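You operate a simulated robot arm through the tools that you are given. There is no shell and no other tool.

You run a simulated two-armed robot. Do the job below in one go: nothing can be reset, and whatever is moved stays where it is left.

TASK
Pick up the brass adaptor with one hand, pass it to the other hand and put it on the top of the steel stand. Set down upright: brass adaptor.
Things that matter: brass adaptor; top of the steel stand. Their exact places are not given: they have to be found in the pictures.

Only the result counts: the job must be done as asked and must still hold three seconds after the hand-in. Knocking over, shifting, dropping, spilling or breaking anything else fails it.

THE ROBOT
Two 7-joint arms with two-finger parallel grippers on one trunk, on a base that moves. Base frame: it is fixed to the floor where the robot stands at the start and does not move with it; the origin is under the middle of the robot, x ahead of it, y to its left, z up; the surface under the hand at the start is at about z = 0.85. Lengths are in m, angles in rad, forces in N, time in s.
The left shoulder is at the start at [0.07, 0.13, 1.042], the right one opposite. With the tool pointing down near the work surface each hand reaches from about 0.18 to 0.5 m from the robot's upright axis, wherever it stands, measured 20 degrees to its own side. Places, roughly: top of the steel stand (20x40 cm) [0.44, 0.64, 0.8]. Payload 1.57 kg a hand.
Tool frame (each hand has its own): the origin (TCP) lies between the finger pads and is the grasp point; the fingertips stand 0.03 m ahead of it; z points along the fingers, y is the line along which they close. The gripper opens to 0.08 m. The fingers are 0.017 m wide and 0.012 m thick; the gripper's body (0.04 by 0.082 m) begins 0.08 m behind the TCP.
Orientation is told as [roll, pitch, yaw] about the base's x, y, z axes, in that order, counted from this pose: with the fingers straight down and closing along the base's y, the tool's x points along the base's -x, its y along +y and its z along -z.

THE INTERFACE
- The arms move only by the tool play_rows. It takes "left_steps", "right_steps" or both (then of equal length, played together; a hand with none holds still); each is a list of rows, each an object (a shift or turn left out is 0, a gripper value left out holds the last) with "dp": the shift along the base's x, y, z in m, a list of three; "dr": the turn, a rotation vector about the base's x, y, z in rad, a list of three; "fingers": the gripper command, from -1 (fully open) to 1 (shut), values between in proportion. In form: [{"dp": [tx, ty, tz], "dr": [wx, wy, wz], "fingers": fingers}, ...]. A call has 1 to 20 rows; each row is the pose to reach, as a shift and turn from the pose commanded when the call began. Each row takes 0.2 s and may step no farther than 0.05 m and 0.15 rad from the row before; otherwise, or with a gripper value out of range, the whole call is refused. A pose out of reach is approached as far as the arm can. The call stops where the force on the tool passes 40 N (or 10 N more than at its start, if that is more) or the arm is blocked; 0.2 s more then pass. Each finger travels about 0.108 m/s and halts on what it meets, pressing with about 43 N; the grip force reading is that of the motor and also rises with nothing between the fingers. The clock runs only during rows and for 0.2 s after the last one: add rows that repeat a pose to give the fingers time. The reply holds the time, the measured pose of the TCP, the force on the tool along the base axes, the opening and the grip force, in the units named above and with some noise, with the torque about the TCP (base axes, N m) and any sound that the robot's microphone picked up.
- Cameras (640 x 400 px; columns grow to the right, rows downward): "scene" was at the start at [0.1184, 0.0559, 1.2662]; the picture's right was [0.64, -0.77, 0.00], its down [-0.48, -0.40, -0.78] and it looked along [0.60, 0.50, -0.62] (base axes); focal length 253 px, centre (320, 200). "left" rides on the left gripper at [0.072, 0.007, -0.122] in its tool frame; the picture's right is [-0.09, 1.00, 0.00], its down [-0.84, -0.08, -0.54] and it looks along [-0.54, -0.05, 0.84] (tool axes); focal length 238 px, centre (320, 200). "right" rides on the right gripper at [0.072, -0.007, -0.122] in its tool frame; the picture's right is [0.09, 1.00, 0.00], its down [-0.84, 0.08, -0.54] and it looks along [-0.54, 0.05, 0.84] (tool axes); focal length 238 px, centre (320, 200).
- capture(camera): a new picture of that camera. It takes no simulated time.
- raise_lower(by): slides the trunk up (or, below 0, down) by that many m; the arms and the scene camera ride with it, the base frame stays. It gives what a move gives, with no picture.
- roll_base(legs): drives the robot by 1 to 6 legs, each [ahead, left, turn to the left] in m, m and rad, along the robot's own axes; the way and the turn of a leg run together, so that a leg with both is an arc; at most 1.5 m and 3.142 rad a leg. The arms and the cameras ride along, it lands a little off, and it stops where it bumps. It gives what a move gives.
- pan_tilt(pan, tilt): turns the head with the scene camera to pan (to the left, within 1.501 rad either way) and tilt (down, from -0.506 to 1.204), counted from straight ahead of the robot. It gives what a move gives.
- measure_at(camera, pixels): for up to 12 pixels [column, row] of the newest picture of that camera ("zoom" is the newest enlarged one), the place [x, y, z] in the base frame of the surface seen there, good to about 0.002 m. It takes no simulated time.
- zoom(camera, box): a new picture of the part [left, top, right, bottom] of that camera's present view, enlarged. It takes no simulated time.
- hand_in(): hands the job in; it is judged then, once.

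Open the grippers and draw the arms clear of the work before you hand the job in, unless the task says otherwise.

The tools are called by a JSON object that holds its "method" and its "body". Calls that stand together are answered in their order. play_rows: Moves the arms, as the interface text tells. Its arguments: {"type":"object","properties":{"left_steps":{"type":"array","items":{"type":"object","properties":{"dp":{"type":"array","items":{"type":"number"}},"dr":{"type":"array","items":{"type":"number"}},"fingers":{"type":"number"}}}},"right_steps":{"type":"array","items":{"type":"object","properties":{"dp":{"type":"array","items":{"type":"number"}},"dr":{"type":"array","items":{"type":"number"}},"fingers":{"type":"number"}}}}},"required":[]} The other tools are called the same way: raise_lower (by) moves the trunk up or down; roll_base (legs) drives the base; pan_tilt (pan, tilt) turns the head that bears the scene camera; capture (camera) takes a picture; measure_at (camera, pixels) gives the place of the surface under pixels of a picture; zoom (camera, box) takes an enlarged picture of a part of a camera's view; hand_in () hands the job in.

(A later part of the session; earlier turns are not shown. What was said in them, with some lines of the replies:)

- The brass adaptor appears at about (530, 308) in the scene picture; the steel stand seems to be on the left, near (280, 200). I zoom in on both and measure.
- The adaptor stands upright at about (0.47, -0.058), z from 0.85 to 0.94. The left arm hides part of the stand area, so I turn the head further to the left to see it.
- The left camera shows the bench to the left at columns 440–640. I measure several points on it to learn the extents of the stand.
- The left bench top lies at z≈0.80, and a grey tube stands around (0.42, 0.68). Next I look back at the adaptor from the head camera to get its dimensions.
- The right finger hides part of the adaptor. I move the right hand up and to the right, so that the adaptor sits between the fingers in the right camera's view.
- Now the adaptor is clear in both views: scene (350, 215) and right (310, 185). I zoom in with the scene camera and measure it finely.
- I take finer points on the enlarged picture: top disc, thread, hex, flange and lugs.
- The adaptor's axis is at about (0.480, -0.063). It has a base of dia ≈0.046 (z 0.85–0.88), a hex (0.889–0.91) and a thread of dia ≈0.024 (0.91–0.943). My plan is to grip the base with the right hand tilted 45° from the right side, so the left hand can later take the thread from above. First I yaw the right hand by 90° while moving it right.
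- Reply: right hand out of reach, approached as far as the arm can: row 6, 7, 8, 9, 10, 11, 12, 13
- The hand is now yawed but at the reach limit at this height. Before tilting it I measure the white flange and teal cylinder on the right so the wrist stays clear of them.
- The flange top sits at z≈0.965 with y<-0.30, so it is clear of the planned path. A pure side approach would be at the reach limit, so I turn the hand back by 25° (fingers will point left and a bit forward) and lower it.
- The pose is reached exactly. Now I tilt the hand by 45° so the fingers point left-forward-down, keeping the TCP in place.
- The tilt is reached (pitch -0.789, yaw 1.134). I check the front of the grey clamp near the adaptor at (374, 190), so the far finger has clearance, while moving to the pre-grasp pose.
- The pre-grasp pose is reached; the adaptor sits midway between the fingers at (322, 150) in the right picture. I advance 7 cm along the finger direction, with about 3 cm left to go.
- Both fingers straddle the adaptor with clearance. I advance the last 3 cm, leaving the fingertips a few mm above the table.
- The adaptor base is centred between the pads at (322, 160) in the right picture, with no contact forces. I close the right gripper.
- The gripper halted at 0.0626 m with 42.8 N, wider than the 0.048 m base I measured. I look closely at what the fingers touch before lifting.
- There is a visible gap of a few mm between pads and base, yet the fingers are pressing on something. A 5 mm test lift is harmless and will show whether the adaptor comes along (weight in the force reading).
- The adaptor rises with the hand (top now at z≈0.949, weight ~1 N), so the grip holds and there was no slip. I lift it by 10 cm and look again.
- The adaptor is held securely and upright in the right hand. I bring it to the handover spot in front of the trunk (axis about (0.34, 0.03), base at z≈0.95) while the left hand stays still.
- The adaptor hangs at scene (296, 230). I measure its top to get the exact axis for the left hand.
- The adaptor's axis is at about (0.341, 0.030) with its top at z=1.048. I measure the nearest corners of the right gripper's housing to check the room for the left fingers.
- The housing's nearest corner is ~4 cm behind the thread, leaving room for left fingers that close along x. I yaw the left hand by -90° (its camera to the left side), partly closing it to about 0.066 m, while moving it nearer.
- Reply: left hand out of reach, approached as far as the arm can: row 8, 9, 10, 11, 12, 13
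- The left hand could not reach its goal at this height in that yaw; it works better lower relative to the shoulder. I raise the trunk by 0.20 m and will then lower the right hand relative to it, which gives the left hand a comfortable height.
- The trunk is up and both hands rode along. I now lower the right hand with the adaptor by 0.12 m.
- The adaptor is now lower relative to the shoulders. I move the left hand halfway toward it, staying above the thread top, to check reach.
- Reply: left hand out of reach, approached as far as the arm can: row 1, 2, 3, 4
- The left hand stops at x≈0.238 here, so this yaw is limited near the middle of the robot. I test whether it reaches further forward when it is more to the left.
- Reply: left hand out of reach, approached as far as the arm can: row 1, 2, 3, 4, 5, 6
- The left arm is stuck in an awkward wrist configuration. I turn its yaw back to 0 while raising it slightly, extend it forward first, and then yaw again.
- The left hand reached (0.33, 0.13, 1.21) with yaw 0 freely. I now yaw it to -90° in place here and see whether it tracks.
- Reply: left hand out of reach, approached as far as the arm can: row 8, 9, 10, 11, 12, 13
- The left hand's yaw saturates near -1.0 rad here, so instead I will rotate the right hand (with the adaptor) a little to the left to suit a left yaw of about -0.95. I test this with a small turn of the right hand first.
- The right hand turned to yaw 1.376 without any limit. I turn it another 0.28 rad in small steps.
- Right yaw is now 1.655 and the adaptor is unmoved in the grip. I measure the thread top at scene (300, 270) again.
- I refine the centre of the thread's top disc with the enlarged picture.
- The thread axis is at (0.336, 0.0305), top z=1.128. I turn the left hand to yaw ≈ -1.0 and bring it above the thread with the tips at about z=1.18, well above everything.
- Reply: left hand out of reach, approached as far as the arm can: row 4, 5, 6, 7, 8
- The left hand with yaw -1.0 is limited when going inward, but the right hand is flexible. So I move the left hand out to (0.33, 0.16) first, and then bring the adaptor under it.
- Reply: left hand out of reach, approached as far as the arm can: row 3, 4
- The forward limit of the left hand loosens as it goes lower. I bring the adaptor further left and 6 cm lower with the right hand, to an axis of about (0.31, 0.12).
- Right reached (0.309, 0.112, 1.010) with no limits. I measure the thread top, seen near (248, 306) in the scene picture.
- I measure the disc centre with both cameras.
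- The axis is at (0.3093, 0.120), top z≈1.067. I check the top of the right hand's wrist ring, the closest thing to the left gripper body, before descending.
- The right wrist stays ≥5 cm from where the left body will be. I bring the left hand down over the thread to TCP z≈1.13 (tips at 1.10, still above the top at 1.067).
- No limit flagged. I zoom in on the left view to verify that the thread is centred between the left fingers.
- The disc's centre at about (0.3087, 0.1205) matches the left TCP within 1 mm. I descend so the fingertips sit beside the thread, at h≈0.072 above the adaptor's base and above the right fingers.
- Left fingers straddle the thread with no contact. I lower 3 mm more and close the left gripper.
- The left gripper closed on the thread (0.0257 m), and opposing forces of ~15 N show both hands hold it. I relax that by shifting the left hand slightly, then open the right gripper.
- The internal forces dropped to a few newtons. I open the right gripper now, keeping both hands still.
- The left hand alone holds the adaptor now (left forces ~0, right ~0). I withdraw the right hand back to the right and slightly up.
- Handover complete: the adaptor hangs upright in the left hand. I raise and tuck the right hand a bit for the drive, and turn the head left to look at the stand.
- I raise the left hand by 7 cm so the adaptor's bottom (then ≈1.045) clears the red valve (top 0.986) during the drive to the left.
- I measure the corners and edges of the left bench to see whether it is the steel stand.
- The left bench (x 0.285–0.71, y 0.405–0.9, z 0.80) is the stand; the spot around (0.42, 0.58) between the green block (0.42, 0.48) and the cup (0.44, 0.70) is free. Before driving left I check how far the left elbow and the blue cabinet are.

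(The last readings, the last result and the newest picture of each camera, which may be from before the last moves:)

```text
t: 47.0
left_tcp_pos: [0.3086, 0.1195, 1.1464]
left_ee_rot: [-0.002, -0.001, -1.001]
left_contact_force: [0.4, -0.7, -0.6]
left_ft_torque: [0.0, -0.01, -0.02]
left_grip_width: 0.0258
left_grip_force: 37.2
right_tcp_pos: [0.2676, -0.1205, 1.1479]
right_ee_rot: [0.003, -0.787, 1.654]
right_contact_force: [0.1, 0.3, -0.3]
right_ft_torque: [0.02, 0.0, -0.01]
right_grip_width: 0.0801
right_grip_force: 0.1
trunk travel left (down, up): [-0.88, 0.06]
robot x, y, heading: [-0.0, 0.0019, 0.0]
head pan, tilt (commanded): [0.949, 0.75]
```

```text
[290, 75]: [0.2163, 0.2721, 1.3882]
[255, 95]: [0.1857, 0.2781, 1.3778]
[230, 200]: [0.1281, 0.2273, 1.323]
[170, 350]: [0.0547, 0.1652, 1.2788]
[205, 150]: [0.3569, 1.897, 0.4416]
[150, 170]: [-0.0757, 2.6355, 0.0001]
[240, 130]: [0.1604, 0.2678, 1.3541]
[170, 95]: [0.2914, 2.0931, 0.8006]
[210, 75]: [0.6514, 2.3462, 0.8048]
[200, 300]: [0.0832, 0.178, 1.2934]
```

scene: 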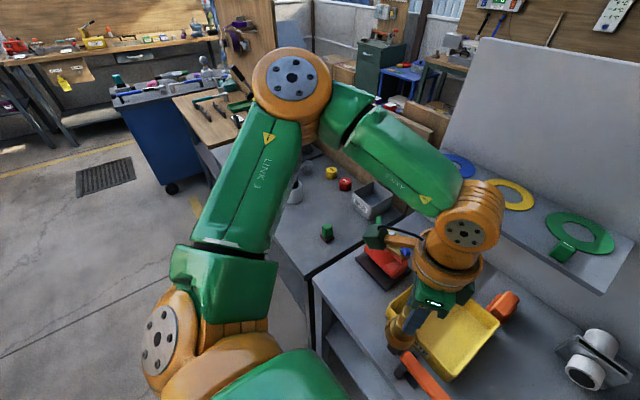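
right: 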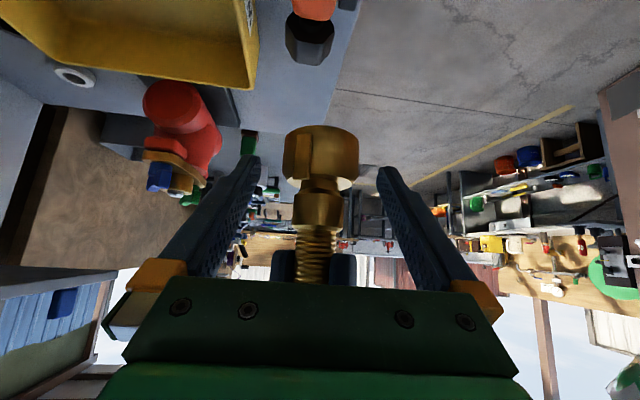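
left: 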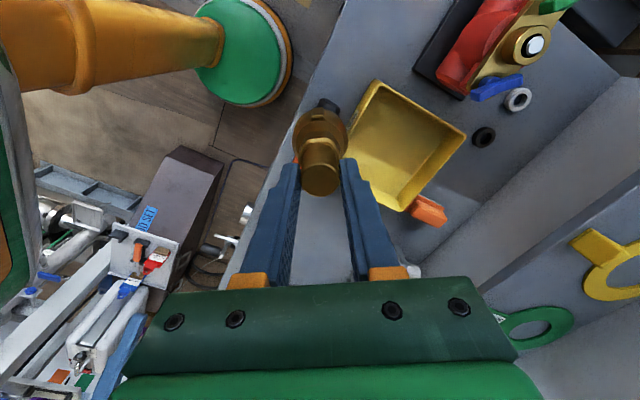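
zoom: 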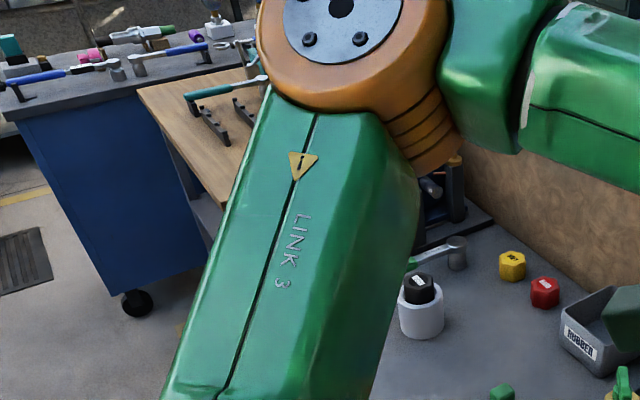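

The elbow is at y≈0.28 and the cabinet at y≈1.9, so there is plenty of room. I drive the base 0.40 m to the left.

{"method": "roll_base", "body": {"legs": [[0, 0.2, 0], [0, 0.2, 0]]}}

{"method": "pan_tilt", "body": {"pan": 0.3, "tilt": 0.85}}

{"method": "capture", "body": {"camera": "scene"}}

{"method": "capture", "body": {"camera": "left"}}

```text
t: 49.8
left_tcp_pos: [0.3075, 0.5174, 1.1465]
left_ee_rot: [0.004, 0.003, -0.998]
left_contact_force: [-0.3, 0.3, -1.9]
left_ft_torque: [0.02, 0.0, -0.02]
left_grip_width: 0.0258
left_grip_force: 36.2
right_tcp_pos: [0.2679, 0.278, 1.1475]
right_ee_rot: [0.003, -0.793, 1.658]
right_contact_force: [-0.5, -0.8, -0.1]
right_ft_torque: [0.02, -0.01, 0.02]
right_grip_width: 0.0801
right_grip_force: 0.1
trunk travel left (down, up): [-0.88, 0.06]
robot x, y, heading: [-0.002, 0.3983, 0.006]
head pan, tilt (commanded): [0.949, 0.75]
```

```text
t: 50.8
left_tcp_pos: [0.3082, 0.5216, 1.1462]
left_ee_rot: [0.001, -0.002, -0.995]
left_contact_force: [-0.3, 0.6, -2.2]
left_ft_torque: [-0.05, 0.01, 0.02]
left_grip_width: 0.0258
left_grip_force: 36.6
right_tcp_pos: [0.2664, 0.2815, 1.1486]
right_ee_rot: [0.004, -0.788, 1.657]
right_contact_force: [-0.5, -0.5, 1.0]
right_ft_torque: [-0.01, -0.05, 0.01]
right_grip_width: 0.0799
right_grip_force: 0.0
trunk travel left (down, up): [-0.88, 0.06]
robot x, y, heading: [-0.0021, 0.4023, 0.006]
head pan, tilt (commanded): [0.3, 0.85]
```

```text
taken
```

scene: 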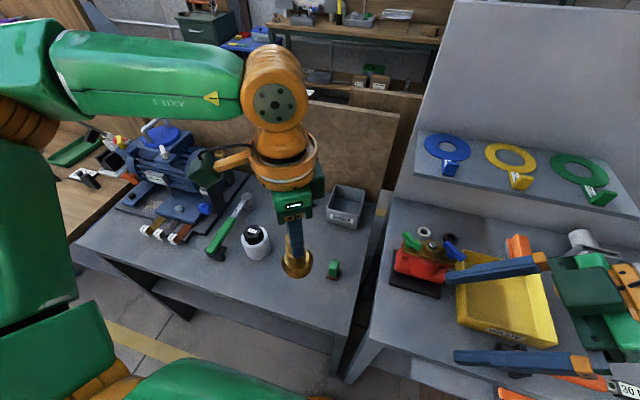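

```text
taken
```

left: 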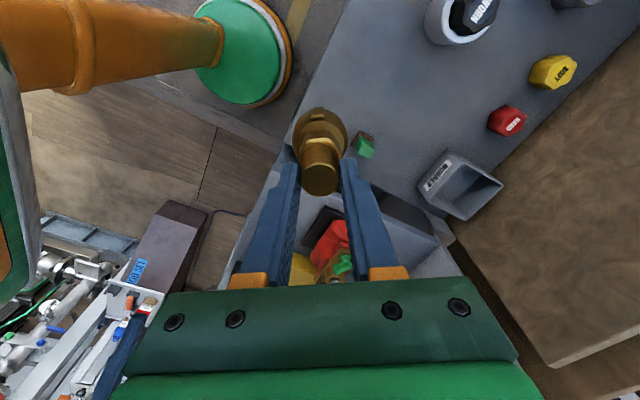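

The drive landed at y≈0.40 with the adaptor still held. I zoom in on the stand and measure the surroundings of the free spot.

{"method": "zoom", "body": {"camera": "scene", "box": [80, 170, 380, 360]}}

{"method": "measure_at", "body": {"camera": "zoom", "pixels": [[60, 165], [150, 205], [320, 270], [470, 310], [540, 330], [600, 120], [330, 170], [352, 140], [350, 160], [520, 215], [275, 190], [440, 240]]}}

```text
2.11 times, centred on (230, 265) of scene
```

zoom: 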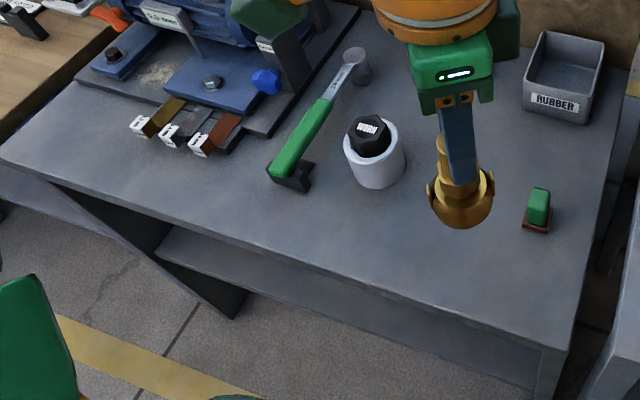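

```text
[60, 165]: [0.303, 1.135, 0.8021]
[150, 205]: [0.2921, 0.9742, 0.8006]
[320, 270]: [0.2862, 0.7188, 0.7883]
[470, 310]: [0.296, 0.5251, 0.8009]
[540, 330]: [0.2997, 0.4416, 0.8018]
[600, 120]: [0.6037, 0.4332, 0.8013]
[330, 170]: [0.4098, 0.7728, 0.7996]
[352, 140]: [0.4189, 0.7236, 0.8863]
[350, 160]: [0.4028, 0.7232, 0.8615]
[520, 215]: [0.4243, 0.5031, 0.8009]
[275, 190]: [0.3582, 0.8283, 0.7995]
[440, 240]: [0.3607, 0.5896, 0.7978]
```

The free spot near (0.43, 0.59) lies 10 cm from the cup's centre and 10 cm from the green block. I lower the trunk by 0.15 m, which keeps the adaptor's bottom at about 0.89, well above the stand and everything below it.

{"method": "raise_lower", "body": {"by": -0.15}}

{"method": "capture", "body": {"camera": "scene"}}

```text
t: 52.6
left_tcp_pos: [0.308, 0.52, 0.9959]
left_ee_rot: [0.002, -0.002, -0.996]
left_contact_force: [-0.2, 0.2, -0.8]
left_ft_torque: [-0.01, -0.01, 0.01]
left_grip_width: 0.026
left_grip_force: 36.7
right_tcp_pos: [0.2668, 0.2815, 0.9988]
right_ee_rot: [0.003, -0.786, 1.658]
right_contact_force: [-1.9, 0.5, -0.6]
right_ft_torque: [0.0, -0.01, 0.01]
right_grip_width: 0.0802
right_grip_force: 0.1
trunk travel left (down, up): [-0.73, 0.21]
robot x, y, heading: [0.0012, 0.3967, 0.003]
head pan, tilt (commanded): [0.3, 0.85]
```

```text
taken
```

scene: 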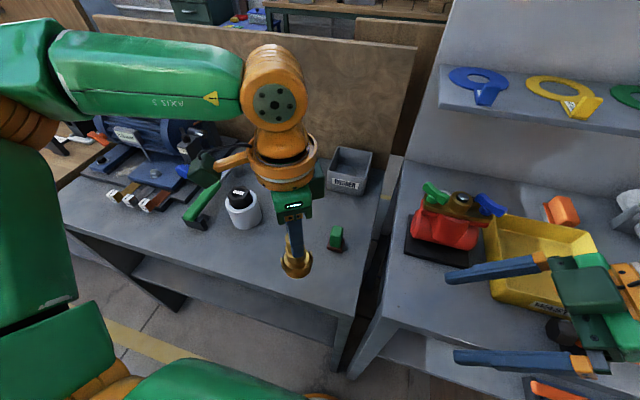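

All is clear below. I move the left hand at this height to above the target (0.43, 0.595).

{"method": "play_rows", "body": {"left_steps": [{"dp": [0.03, 0.019, 0]}, {"dp": [0.06, 0.038, 0]}, {"dp": [0.09, 0.056, 0]}, {"dp": [0.122, 0.075, 0]}, {"dp": [0.122, 0.075, 0]}]}}

{"method": "capture", "body": {"camera": "left"}}

{"method": "capture", "body": {"camera": "scene"}}

```text
t: 53.8
left_tcp_pos: [0.3362, 0.5416, 0.9966]
left_ee_rot: [-0.001, -0.001, -0.996]
left_contact_force: [0.0, -0.5, -0.8]
left_ft_torque: [-0.03, -0.01, 0.02]
left_grip_width: 0.0254
left_grip_force: 36.4
left hand out of reach, approached as far as the arm can: row 2, 3, 4, 5
right_tcp_pos: [0.2665, 0.2823, 0.9981]
right_ee_rot: [0.004, -0.788, 1.656]
right_contact_force: [0.3, -0.2, -0.5]
right_ft_torque: [0.0, -0.02, 0.0]
right_grip_width: 0.0801
right_grip_force: 0.0
trunk travel left (down, up): [-0.73, 0.21]
robot x, y, heading: [-0.002, 0.4013, 0.0]
head pan, tilt (commanded): [0.3, 0.85]
```

```text
taken
```

left: 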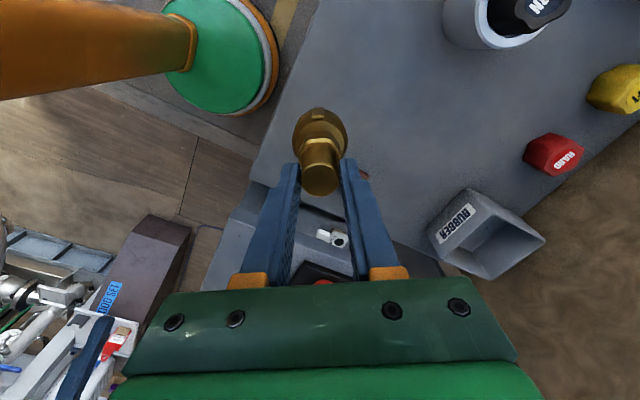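

```text
taken
```

scene: 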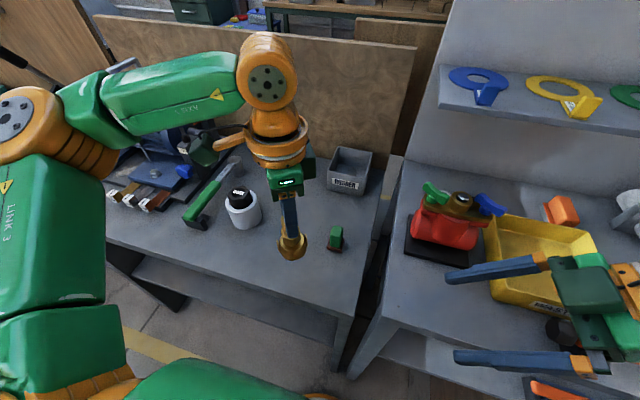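

With this yaw the reach ends at x≈0.336. I turn the left hand back by 0.75 rad (yaw ≈ -0.25), which frees the arm; the adaptor only spins about its own axis.

{"method": "play_rows", "body": {"left_steps": [{"dr": [0, 0, 0.125]}, {"dr": [0, 0, 0.25]}, {"dr": [0, 0, 0.375]}, {"dr": [0, 0, 0.5]}, {"dr": [0, 0, 0.625]}, {"dr": [0, 0, 0.75]}, {"dr": [0, 0, 0.75]}]}}

{"method": "play_rows", "body": {"left_steps": [{"dp": [0.025, 0.014, 0]}, {"dp": [0.05, 0.028, 0]}, {"dp": [0.072, 0.041, 0]}, {"dp": [0.094, 0.054, 0]}, {"dp": [0.094, 0.054, 0]}]}}

{"method": "capture", "body": {"camera": "scene"}}

{"method": "capture", "body": {"camera": "left"}}

```text
t: 55.4
left_tcp_pos: [0.338, 0.5432, 0.9937]
left_ee_rot: [0.0, -0.001, -0.243]
left_contact_force: [0.1, 1.0, -1.0]
left_ft_torque: [0.0, -0.02, 0.0]
left_grip_width: 0.0255
left_grip_force: 37.3
right_tcp_pos: [0.2668, 0.2811, 0.998]
right_ee_rot: [0.004, -0.789, 1.656]
right_contact_force: [0.0, 0.6, 0.2]
right_ft_torque: [-0.01, 0.05, 0.01]
right_grip_width: 0.0801
right_grip_force: 0.0
trunk travel left (down, up): [-0.73, 0.21]
robot x, y, heading: [-0.0006, 0.4014, 0.006]
head pan, tilt (commanded): [0.3, 0.85]
```

```text
t: 56.6
left_tcp_pos: [0.4272, 0.5989, 0.9972]
left_ee_rot: [0.001, -0.003, -0.246]
left_contact_force: [-0.3, 0.0, -0.6]
left_ft_torque: [0.03, -0.03, 0.0]
left_grip_width: 0.0255
left_grip_force: 36.6
right_tcp_pos: [0.2662, 0.2813, 0.999]
right_ee_rot: [0.004, -0.787, 1.66]
right_contact_force: [-0.3, -0.4, -0.5]
right_ft_torque: [-0.01, 0.01, -0.01]
right_grip_width: 0.0802
right_grip_force: 0.2
trunk travel left (down, up): [-0.73, 0.21]
robot x, y, heading: [-0.0028, 0.401, 0.002]
head pan, tilt (commanded): [0.3, 0.85]
```

```text
taken
```

scene: 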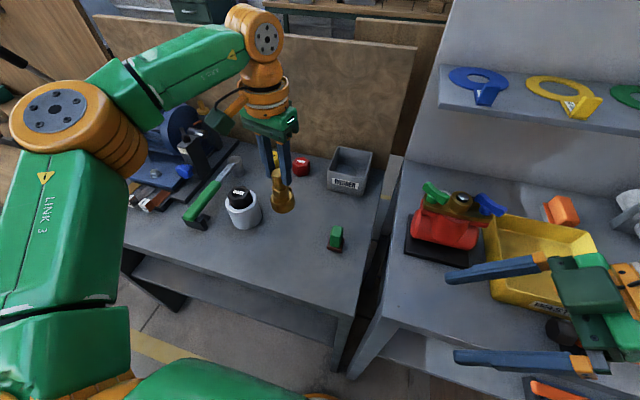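

```text
taken
```

left: 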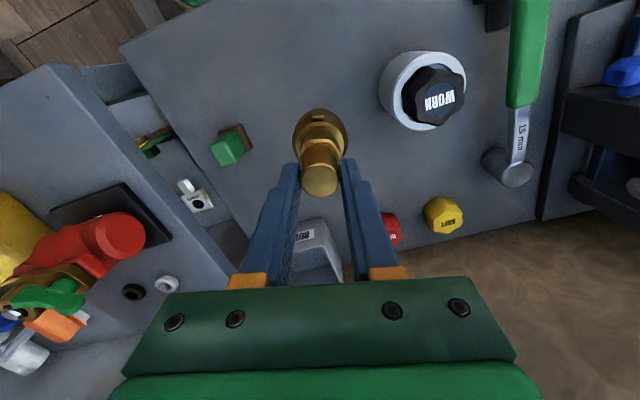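

The left hand is above the target at (0.428, 0.597). I measure the cup, the green block and the adaptor's base in the left view to confirm spacing and the height of the adaptor's bottom.

{"method": "measure_at", "body": {"camera": "left", "pixels": [[385, 85], [395, 115], [412, 128], [440, 95], [405, 60], [243, 150], [230, 140], [320, 112], [300, 140], [343, 140], [350, 100], [320, 90]]}}

{"method": "zoom", "body": {"camera": "scene", "box": [200, 130, 370, 260]}}

{"method": "measure_at", "body": {"camera": "zoom", "pixels": [[305, 245], [285, 235], [325, 230], [300, 200], [330, 195], [310, 260], [285, 200], [150, 230], [170, 290], [225, 250], [510, 330], [340, 300]]}}

```text
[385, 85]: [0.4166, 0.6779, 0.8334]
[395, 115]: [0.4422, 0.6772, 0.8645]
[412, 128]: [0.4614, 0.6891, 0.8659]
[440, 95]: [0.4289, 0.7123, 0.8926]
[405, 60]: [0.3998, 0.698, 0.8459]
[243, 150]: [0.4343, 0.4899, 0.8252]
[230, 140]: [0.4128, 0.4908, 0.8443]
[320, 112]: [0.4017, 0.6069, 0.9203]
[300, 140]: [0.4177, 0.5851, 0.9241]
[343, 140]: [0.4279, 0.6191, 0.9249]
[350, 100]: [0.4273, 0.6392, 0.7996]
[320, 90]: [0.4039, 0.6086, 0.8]
```

```text
3.08 times, centred on (285, 195) of scene
```

zoom: 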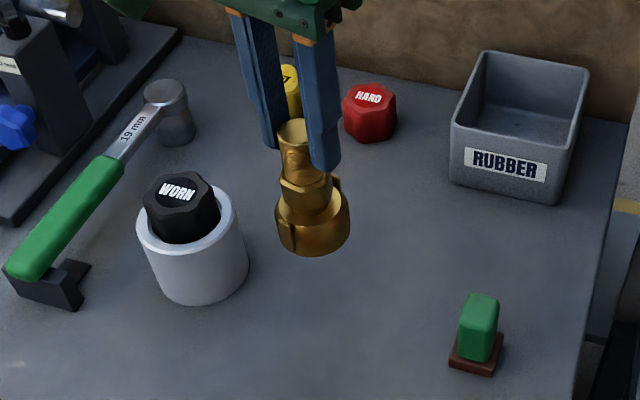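

```text
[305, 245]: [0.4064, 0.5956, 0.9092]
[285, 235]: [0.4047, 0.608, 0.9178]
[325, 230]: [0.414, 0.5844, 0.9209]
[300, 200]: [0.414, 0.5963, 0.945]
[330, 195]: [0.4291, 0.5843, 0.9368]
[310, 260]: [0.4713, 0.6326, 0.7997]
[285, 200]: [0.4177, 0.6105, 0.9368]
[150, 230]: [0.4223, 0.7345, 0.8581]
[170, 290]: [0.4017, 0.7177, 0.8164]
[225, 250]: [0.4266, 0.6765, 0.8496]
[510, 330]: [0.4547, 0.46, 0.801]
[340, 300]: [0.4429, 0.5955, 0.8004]
```

The spot is clear: cup edge at y≈0.676 and block at y≤0.50, while the adaptor sits at (0.429, 0.597) and looks vertical. I lower it by 8 cm and look again.

{"method": "play_rows", "body": {"left_steps": [{"dp": [0, 0, -0.02]}, {"dp": [0, 0, -0.04]}, {"dp": [0, 0, -0.06]}, {"dp": [0, 0, -0.08]}, {"dp": [0, 0, -0.08]}]}}

{"method": "zoom", "body": {"camera": "scene", "box": [220, 150, 350, 260]}}

{"method": "capture", "body": {"camera": "left"}}

```text
t: 57.8
left_tcp_pos: [0.4298, 0.5987, 0.9163]
left_ee_rot: [0.0, -0.001, -0.245]
left_contact_force: [-0.6, -0.5, -1.5]
left_ft_torque: [-0.01, 0.0, 0.02]
left_grip_width: 0.0257
left_grip_force: 37.6
right_tcp_pos: [0.2674, 0.2823, 0.9982]
right_ee_rot: [0.003, -0.786, 1.657]
right_contact_force: [0.2, -0.6, -0.6]
right_ft_torque: [0.02, -0.03, -0.01]
right_grip_width: 0.0802
right_grip_force: 0.0
trunk travel left (down, up): [-0.73, 0.21]
robot x, y, heading: [0.001, 0.4016, 0.001]
head pan, tilt (commanded): [0.3, 0.85]
```

```text
3.64 times, centred on (285, 205) of scene
```

zoom: 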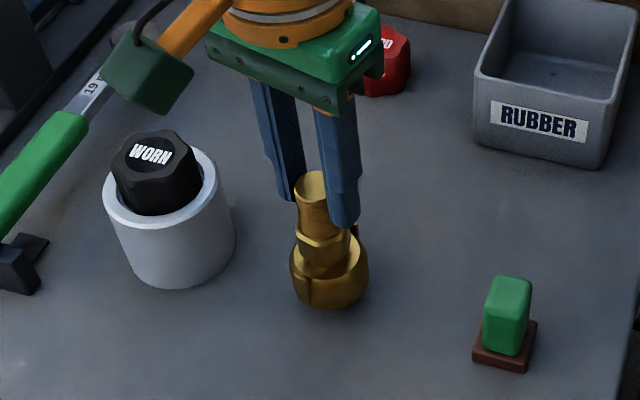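

```text
taken
```

left: 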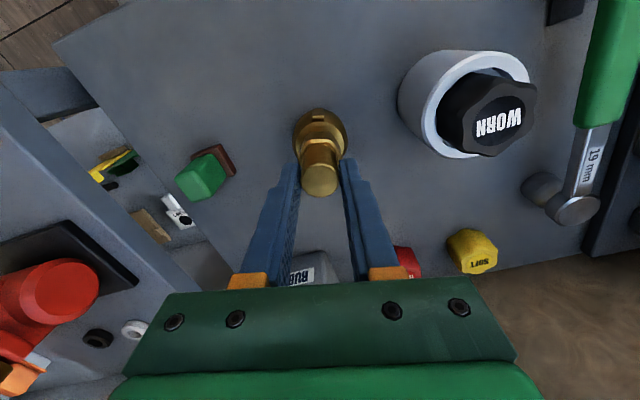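

About 14 mm remain below the adaptor. I lower 12 mm slowly and read the force.

{"method": "play_rows", "body": {"left_steps": [{"dp": [0, 0, -0.004]}, {"dp": [0, 0, -0.008]}, {"dp": [0, 0, -0.011]}, {"dp": [0, 0, -0.0125]}, {"dp": [0, 0, -0.0125]}]}}

{"method": "zoom", "body": {"camera": "scene", "box": [240, 180, 330, 250]}}

{"method": "measure_at", "body": {"camera": "zoom", "pixels": [[320, 300], [325, 318], [325, 325], [325, 332], [330, 340], [290, 300], [360, 300], [340, 270], [300, 150], [305, 120]]}}

```text
t: 59.0
left_tcp_pos: [0.4293, 0.5985, 0.9037]
left_ee_rot: [-0.001, -0.003, -0.245]
left_contact_force: [-0.3, 0.9, -1.0]
left_ft_torque: [-0.01, 0.01, 0.0]
left_grip_width: 0.0255
left_grip_force: 36.8
left hand out of reach, approached as far as the arm can: row 2, 3, 4, 5
right_tcp_pos: [0.2672, 0.2813, 0.9996]
right_ee_rot: [0.003, -0.786, 1.656]
right_contact_force: [1.4, -0.4, -0.5]
right_ft_torque: [0.05, 0.0, -0.02]
right_grip_width: 0.0797
right_grip_force: 0.0
trunk travel left (down, up): [-0.73, 0.21]
robot x, y, heading: [0.001, 0.4004, -0.002]
head pan, tilt (commanded): [0.3, 0.85]
```

```text
5.71 times, centred on (285, 215) of scene
```

zoom: 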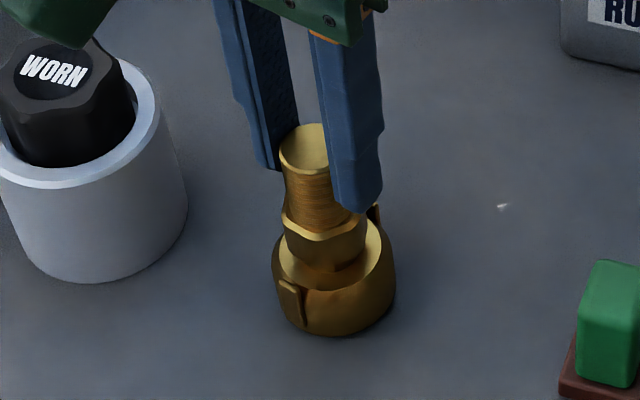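

```text
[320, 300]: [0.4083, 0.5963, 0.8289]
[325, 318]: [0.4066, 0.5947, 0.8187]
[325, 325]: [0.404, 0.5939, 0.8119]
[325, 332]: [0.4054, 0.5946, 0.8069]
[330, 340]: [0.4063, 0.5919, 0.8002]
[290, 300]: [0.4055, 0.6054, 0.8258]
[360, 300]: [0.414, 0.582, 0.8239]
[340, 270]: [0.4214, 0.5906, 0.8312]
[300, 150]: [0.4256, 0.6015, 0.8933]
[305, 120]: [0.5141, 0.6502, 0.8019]
```

The arm reports its reach limit at the last rows (though z=0.9037 was reached, ~2 mm above the surface). I raise both hands by 6 cm, then lower the trunk by 5 cm, to regain reach for the final set-down.

{"method": "play_rows", "body": {"left_steps": [{"dp": [0, 0, 0.02]}, {"dp": [0, 0, 0.04]}, {"dp": [0, 0, 0.06]}, {"dp": [0, 0, 0.06]}], "right_steps": [{"dp": [0, 0, 0.02]}, {"dp": [0, 0, 0.04]}, {"dp": [0, 0, 0.06]}, {"dp": [0, 0, 0.06]}]}}

{"method": "raise_lower", "body": {"by": -0.05}}

{"method": "capture", "body": {"camera": "scene"}}

```text
t: 60.0
left_tcp_pos: [0.4281, 0.5982, 0.9662]
left_ee_rot: [0.001, -0.003, -0.245]
left_contact_force: [-0.8, -0.2, -1.1]
left_ft_torque: [-0.01, -0.02, 0.01]
left_grip_width: 0.0256
left_grip_force: 37.0
right_tcp_pos: [0.2669, 0.2834, 1.0597]
right_ee_rot: [0.005, -0.787, 1.657]
right_contact_force: [-0.5, -0.1, 0.3]
right_ft_torque: [-0.01, -0.01, -0.03]
right_grip_width: 0.0797
right_grip_force: 0.0
trunk travel left (down, up): [-0.73, 0.21]
robot x, y, heading: [-0.0012, 0.402, 0.006]
head pan, tilt (commanded): [0.3, 0.85]
```

```text
t: 60.9
left_tcp_pos: [0.4275, 0.5988, 0.9138]
left_ee_rot: [0.0, -0.001, -0.246]
left_contact_force: [-0.8, -0.5, -0.9]
left_ft_torque: [0.01, -0.02, -0.04]
left_grip_width: 0.0258
left_grip_force: 37.0
right_tcp_pos: [0.2662, 0.2835, 1.0093]
right_ee_rot: [0.005, -0.785, 1.657]
right_contact_force: [0.4, -0.2, -0.1]
right_ft_torque: [0.02, -0.01, 0.0]
right_grip_width: 0.0799
right_grip_force: 0.1
trunk travel left (down, up): [-0.68, 0.26]
robot x, y, heading: [-0.0003, 0.4004, 0.006]
head pan, tilt (commanded): [0.3, 0.85]
```

```text
taken
```

scene: 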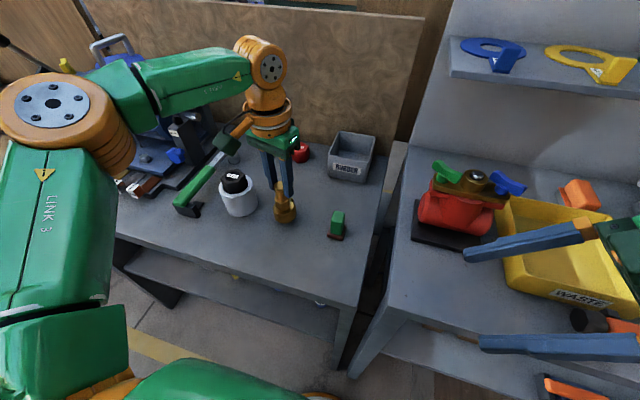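

Bottom of the adaptor is ~12 mm above the stand again. I lower 9 mm and then go in 1 mm rows, watching the force.

{"method": "play_rows", "body": {"left_steps": [{"dp": [0, 0, -0.004]}, {"dp": [0, 0, -0.007]}, {"dp": [0, 0, -0.009]}, {"dp": [0, 0, -0.01]}, {"dp": [0, 0, -0.01]}]}}

```text
t: 62.1
left_tcp_pos: [0.428, 0.5977, 0.9051]
left_ee_rot: [0.0, -0.003, -0.247]
left_contact_force: [-0.1, -0.5, -1.5]
left_ft_torque: [0.02, 0.0, 0.01]
left_grip_width: 0.0255
left_grip_force: 37.3
right_tcp_pos: [0.2666, 0.2826, 1.0099]
right_ee_rot: [0.002, -0.788, 1.658]
right_contact_force: [0.0, 0.1, -0.1]
right_ft_torque: [0.04, 0.0, -0.02]
right_grip_width: 0.0801
right_grip_force: 0.1
trunk travel left (down, up): [-0.68, 0.26]
robot x, y, heading: [0.0037, 0.399, 0.005]
head pan, tilt (commanded): [0.3, 0.85]
```

No reach limit now and no contact yet (force -1.5 N is just the weight). I lower 2.5 mm more in small rows.

{"method": "play_rows", "body": {"left_steps": [{"dp": [0, 0, -0.001]}, {"dp": [0, 0, -0.002]}, {"dp": [0, 0, -0.0025]}, {"dp": [0, 0, -0.0025]}]}}

{"method": "zoom", "body": {"camera": "scene", "box": [240, 160, 330, 240]}}

```text
t: 63.1
left_tcp_pos: [0.4265, 0.5979, 0.9034]
left_ee_rot: [-0.002, -0.001, -0.246]
left_contact_force: [0.1, 0.2, -1.0]
left_ft_torque: [0.01, -0.01, 0.0]
left_grip_width: 0.0256
left_grip_force: 36.9
right_tcp_pos: [0.2671, 0.2826, 1.0082]
right_ee_rot: [0.005, -0.787, 1.655]
right_contact_force: [0.5, 0.1, 0.5]
right_ft_torque: [0.03, 0.03, 0.01]
right_grip_width: 0.0799
right_grip_force: 0.1
trunk travel left (down, up): [-0.68, 0.26]
robot x, y, heading: [0.0011, 0.4027, 0.006]
head pan, tilt (commanded): [0.3, 0.85]
```

```text
5.00 times, centred on (285, 200) of scene
```

zoom: 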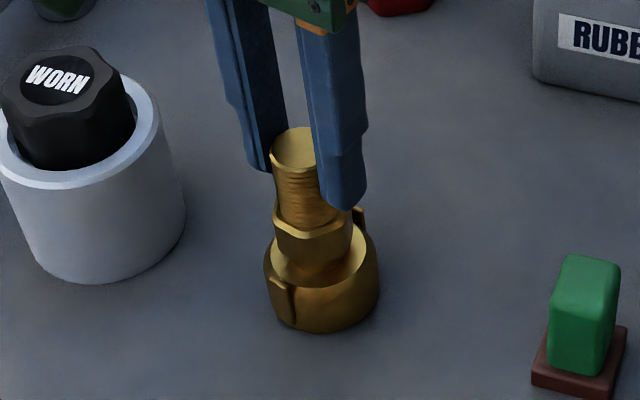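

Still only the weight is felt. I go down another 2 mm in half-mm rows.

{"method": "play_rows", "body": {"left_steps": [{"dp": [0, 0, -0.0007]}, {"dp": [0, 0, -0.0014]}, {"dp": [0, 0, -0.002]}, {"dp": [0, 0, -0.002]}]}}

```text
t: 64.1
left_tcp_pos: [0.4291, 0.5972, 0.9016]
left_ee_rot: [0.001, -0.001, -0.248]
left_contact_force: [1.4, 1.4, 3.1]
left_ft_torque: [0.04, 0.01, 0.01]
left_grip_width: 0.0254
left_grip_force: 37.2
right_tcp_pos: [0.2658, 0.2828, 1.0111]
right_ee_rot: [0.005, -0.788, 1.656]
right_contact_force: [0.3, -0.4, -0.3]
right_ft_torque: [-0.02, -0.02, 0.03]
right_grip_width: 0.0798
right_grip_force: 0.1
trunk travel left (down, up): [-0.68, 0.26]
robot x, y, heading: [-0.0021, 0.4001, 0.004]
head pan, tilt (commanded): [0.3, 0.85]
```

Contact: the force turned to +3 N with z=0.9016 as predicted, so the adaptor rests on the stand. I open the left fingers gradually to about 0.055 m.

{"method": "play_rows", "body": {"left_steps": [{"fingers": 0.32}, {"fingers": 0.25}, {"fingers": 0.1}, {"fingers": -0.1}, {"fingers": -0.35}, {"fingers": -0.35}, {"fingers": -0.35}]}}

{"method": "zoom", "body": {"camera": "scene", "box": [240, 160, 330, 240]}}

{"method": "capture", "body": {"camera": "left"}}

```text
t: 65.7
left_tcp_pos: [0.4283, 0.5971, 0.9012]
left_ee_rot: [0.0, -0.002, -0.248]
left_contact_force: [-0.7, 0.1, 0.0]
left_ft_torque: [-0.01, -0.02, 0.02]
left_grip_width: 0.0541
left_grip_force: 0.0
right_tcp_pos: [0.2681, 0.2817, 1.0094]
right_ee_rot: [0.004, -0.788, 1.657]
right_contact_force: [-0.4, -0.1, -0.1]
right_ft_torque: [0.0, 0.0, 0.01]
right_grip_width: 0.08
right_grip_force: 0.0
trunk travel left (down, up): [-0.68, 0.26]
robot x, y, heading: [-0.0015, 0.4025, -0.0]
head pan, tilt (commanded): [0.3, 0.85]
```

```text
5.00 times, centred on (285, 200) of scene
```

zoom: 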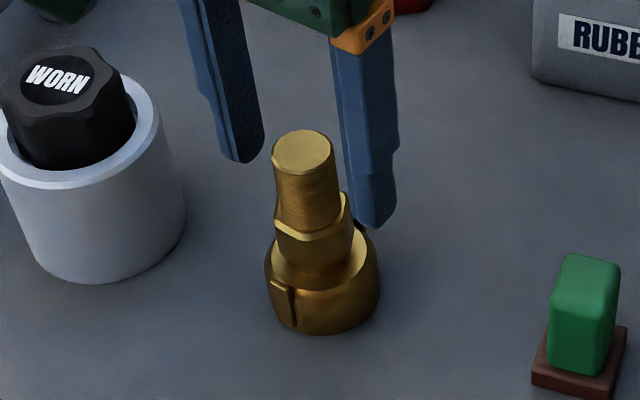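

```text
taken
```

left: 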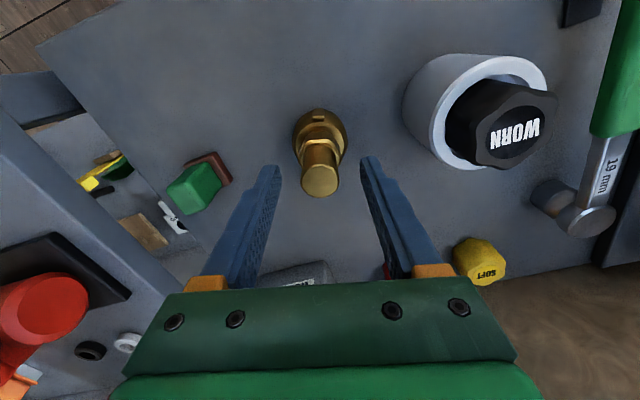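

The adaptor stands free and upright on the stand. I lift the left hand straight up by 8 cm, then draw it back toward the robot.

{"method": "play_rows", "body": {"left_steps": [{"dp": [0, 0, 0.015]}, {"dp": [0, 0, 0.035]}, {"dp": [0, 0, 0.06]}, {"dp": [0, 0, 0.085]}, {"dp": [0, 0, 0.085]}]}}

{"method": "play_rows", "body": {"left_steps": [{"dp": [-0.03, 0, 0.015]}, {"dp": [-0.06, 0, 0.03]}, {"dp": [-0.09, 0, 0.05]}, {"dp": [-0.12, 0, 0.07]}, {"dp": [-0.15, 0, 0.09]}, {"dp": [-0.15, 0, 0.09]}]}}

{"method": "capture", "body": {"camera": "scene"}}

{"method": "zoom", "body": {"camera": "scene", "box": [220, 150, 350, 250]}}

```text
t: 66.9
left_tcp_pos: [0.4202, 0.6004, 0.9773]
left_ee_rot: [0.001, -0.002, -0.245]
left_contact_force: [-0.5, -0.3, -0.5]
left_ft_torque: [-0.01, 0.02, -0.01]
left_grip_width: 0.0542
left_grip_force: 0.1
left hand out of reach, approached as far as the arm can: row 3, 4, 5
right_tcp_pos: [0.2656, 0.2826, 1.0091]
right_ee_rot: [0.005, -0.788, 1.655]
right_contact_force: [0.1, -0.5, 0.0]
right_ft_torque: [-0.02, 0.02, -0.02]
right_grip_width: 0.0799
right_grip_force: 0.0
trunk travel left (down, up): [-0.68, 0.26]
robot x, y, heading: [-0.0026, 0.3996, 0.004]
head pan, tilt (commanded): [0.3, 0.85]
```

```text
t: 68.3
left_tcp_pos: [0.2694, 0.6031, 1.0688]
left_ee_rot: [-0.001, -0.001, -0.245]
left_contact_force: [-1.0, -0.1, -0.2]
left_ft_torque: [0.0, -0.01, 0.02]
left_grip_width: 0.054
left_grip_force: 0.0
right_tcp_pos: [0.2679, 0.2839, 1.0097]
right_ee_rot: [0.006, -0.788, 1.657]
right_contact_force: [-0.6, -0.6, 0.5]
right_ft_torque: [-0.03, -0.04, 0.01]
right_grip_width: 0.08
right_grip_force: 0.1
trunk travel left (down, up): [-0.68, 0.26]
robot x, y, heading: [0.0019, 0.4042, 0.002]
head pan, tilt (commanded): [0.3, 0.85]
```

```text
taken
```

scene: 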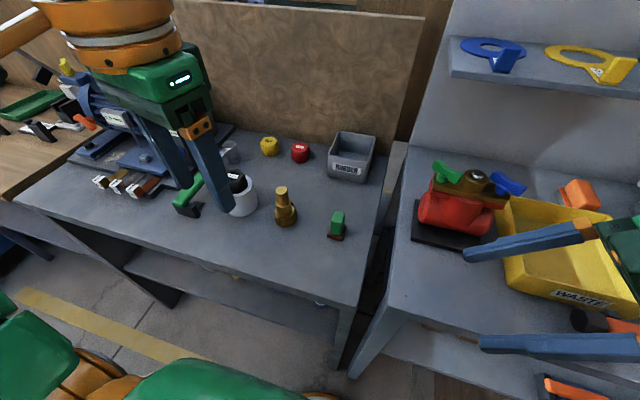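

```text
4.00 times, centred on (285, 200) of scene
```

zoom: 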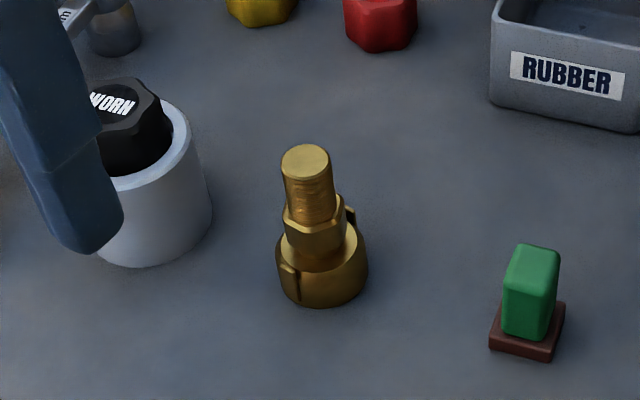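

The adaptor stands upright on the stand and nothing near it has moved. I verify its position, open the left gripper fully and draw both hands further back and up.

{"method": "measure_at", "body": {"camera": "zoom", "pixels": [[305, 160], [290, 160], [322, 160], [305, 175], [320, 285], [320, 303], [280, 260], [365, 265], [345, 245], [530, 270]]}}

{"method": "play_rows", "body": {"left_steps": [{"dp": [-0.02, 0, 0.02], "fingers": -1}, {"dp": [-0.04, 0, 0.04], "fingers": -1}, {"dp": [-0.06, 0, 0.06], "fingers": -1}, {"dp": [-0.06, 0, 0.06], "fingers": -1}], "right_steps": [{"dp": [-0.01, 0, 0.03], "fingers": -1}, {"dp": [-0.02, 0, 0.06], "fingers": -1}, {"dp": [-0.03, 0, 0.09], "fingers": -1}, {"dp": [-0.03, 0, 0.09], "fingers": -1}]}}

{"method": "capture", "body": {"camera": "scene"}}

```text
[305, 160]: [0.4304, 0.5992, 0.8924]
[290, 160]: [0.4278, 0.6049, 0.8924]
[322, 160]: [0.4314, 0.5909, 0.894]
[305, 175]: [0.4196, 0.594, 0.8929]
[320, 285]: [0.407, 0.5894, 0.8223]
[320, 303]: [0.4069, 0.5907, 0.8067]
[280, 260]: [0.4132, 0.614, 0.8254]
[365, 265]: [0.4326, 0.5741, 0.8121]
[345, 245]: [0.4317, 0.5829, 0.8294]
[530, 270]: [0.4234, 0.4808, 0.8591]
```

```text
t: 69.3
left_tcp_pos: [0.2079, 0.603, 1.1276]
left_ee_rot: [-0.001, 0.0, -0.245]
left_contact_force: [0.6, -0.9, -0.7]
left_ft_torque: [0.01, 0.02, 0.02]
left_grip_width: 0.08
left_grip_force: 0.0
right_tcp_pos: [0.2374, 0.2843, 1.1005]
right_ee_rot: [0.006, -0.787, 1.657]
right_contact_force: [-0.3, 0.0, -0.1]
right_ft_torque: [0.02, 0.02, 0.03]
right_grip_width: 0.0797
right_grip_force: 0.2
trunk travel left (down, up): [-0.68, 0.26]
robot x, y, heading: [-0.0009, 0.3962, 0.006]
head pan, tilt (commanded): [0.3, 0.85]
```

```text
taken
```

scene: 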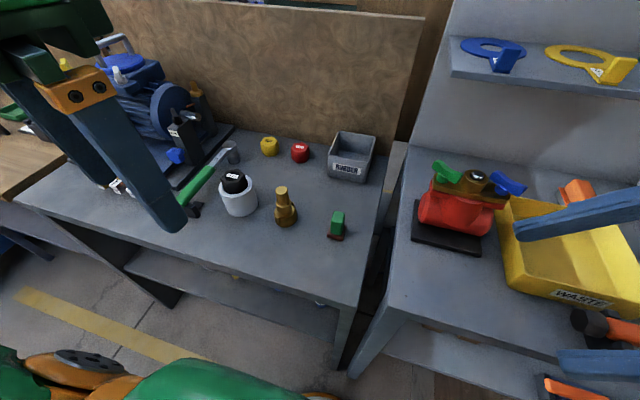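

The adaptor stands upright at (0.43, 0.60) with its top at z≈0.893. Both grippers are open and clear, and the other objects are where they were. I hand the job in.

{"method": "hand_in", "body": {}}

```text
The job is handed in.
```

The brass adaptor is standing upright, thread up, on top of the steel stand at about (0.43, 0.60), and the job is handed in. The hand-in gave no verdict.

- **Pick-up:** The right hand gripped the adaptor by its base and lifted it. The fingers stopped about 1.5 cm wider than the base I measured. A 5 mm test lift showed the grip held, and it did not slip.
- **Handover:** The pass was made in mid-air. The left hand closed on the thread from above before the right hand let go.
- **Placement:** I took the bench top at z = 0.80 to be the stand. It is larger than the 20x40 cm given, so I put the adaptor in the free spot near the given centre. It is about 5 cm clear of the cup and 6 cm or more from the green block.
- **Final state:** The adaptor's top measured z ≈ 0.893, as expected for it sitting flat. Both grippers are open and drawn back. The last picture shows nothing else moved, but it does not cover the right-hand end of the main table.
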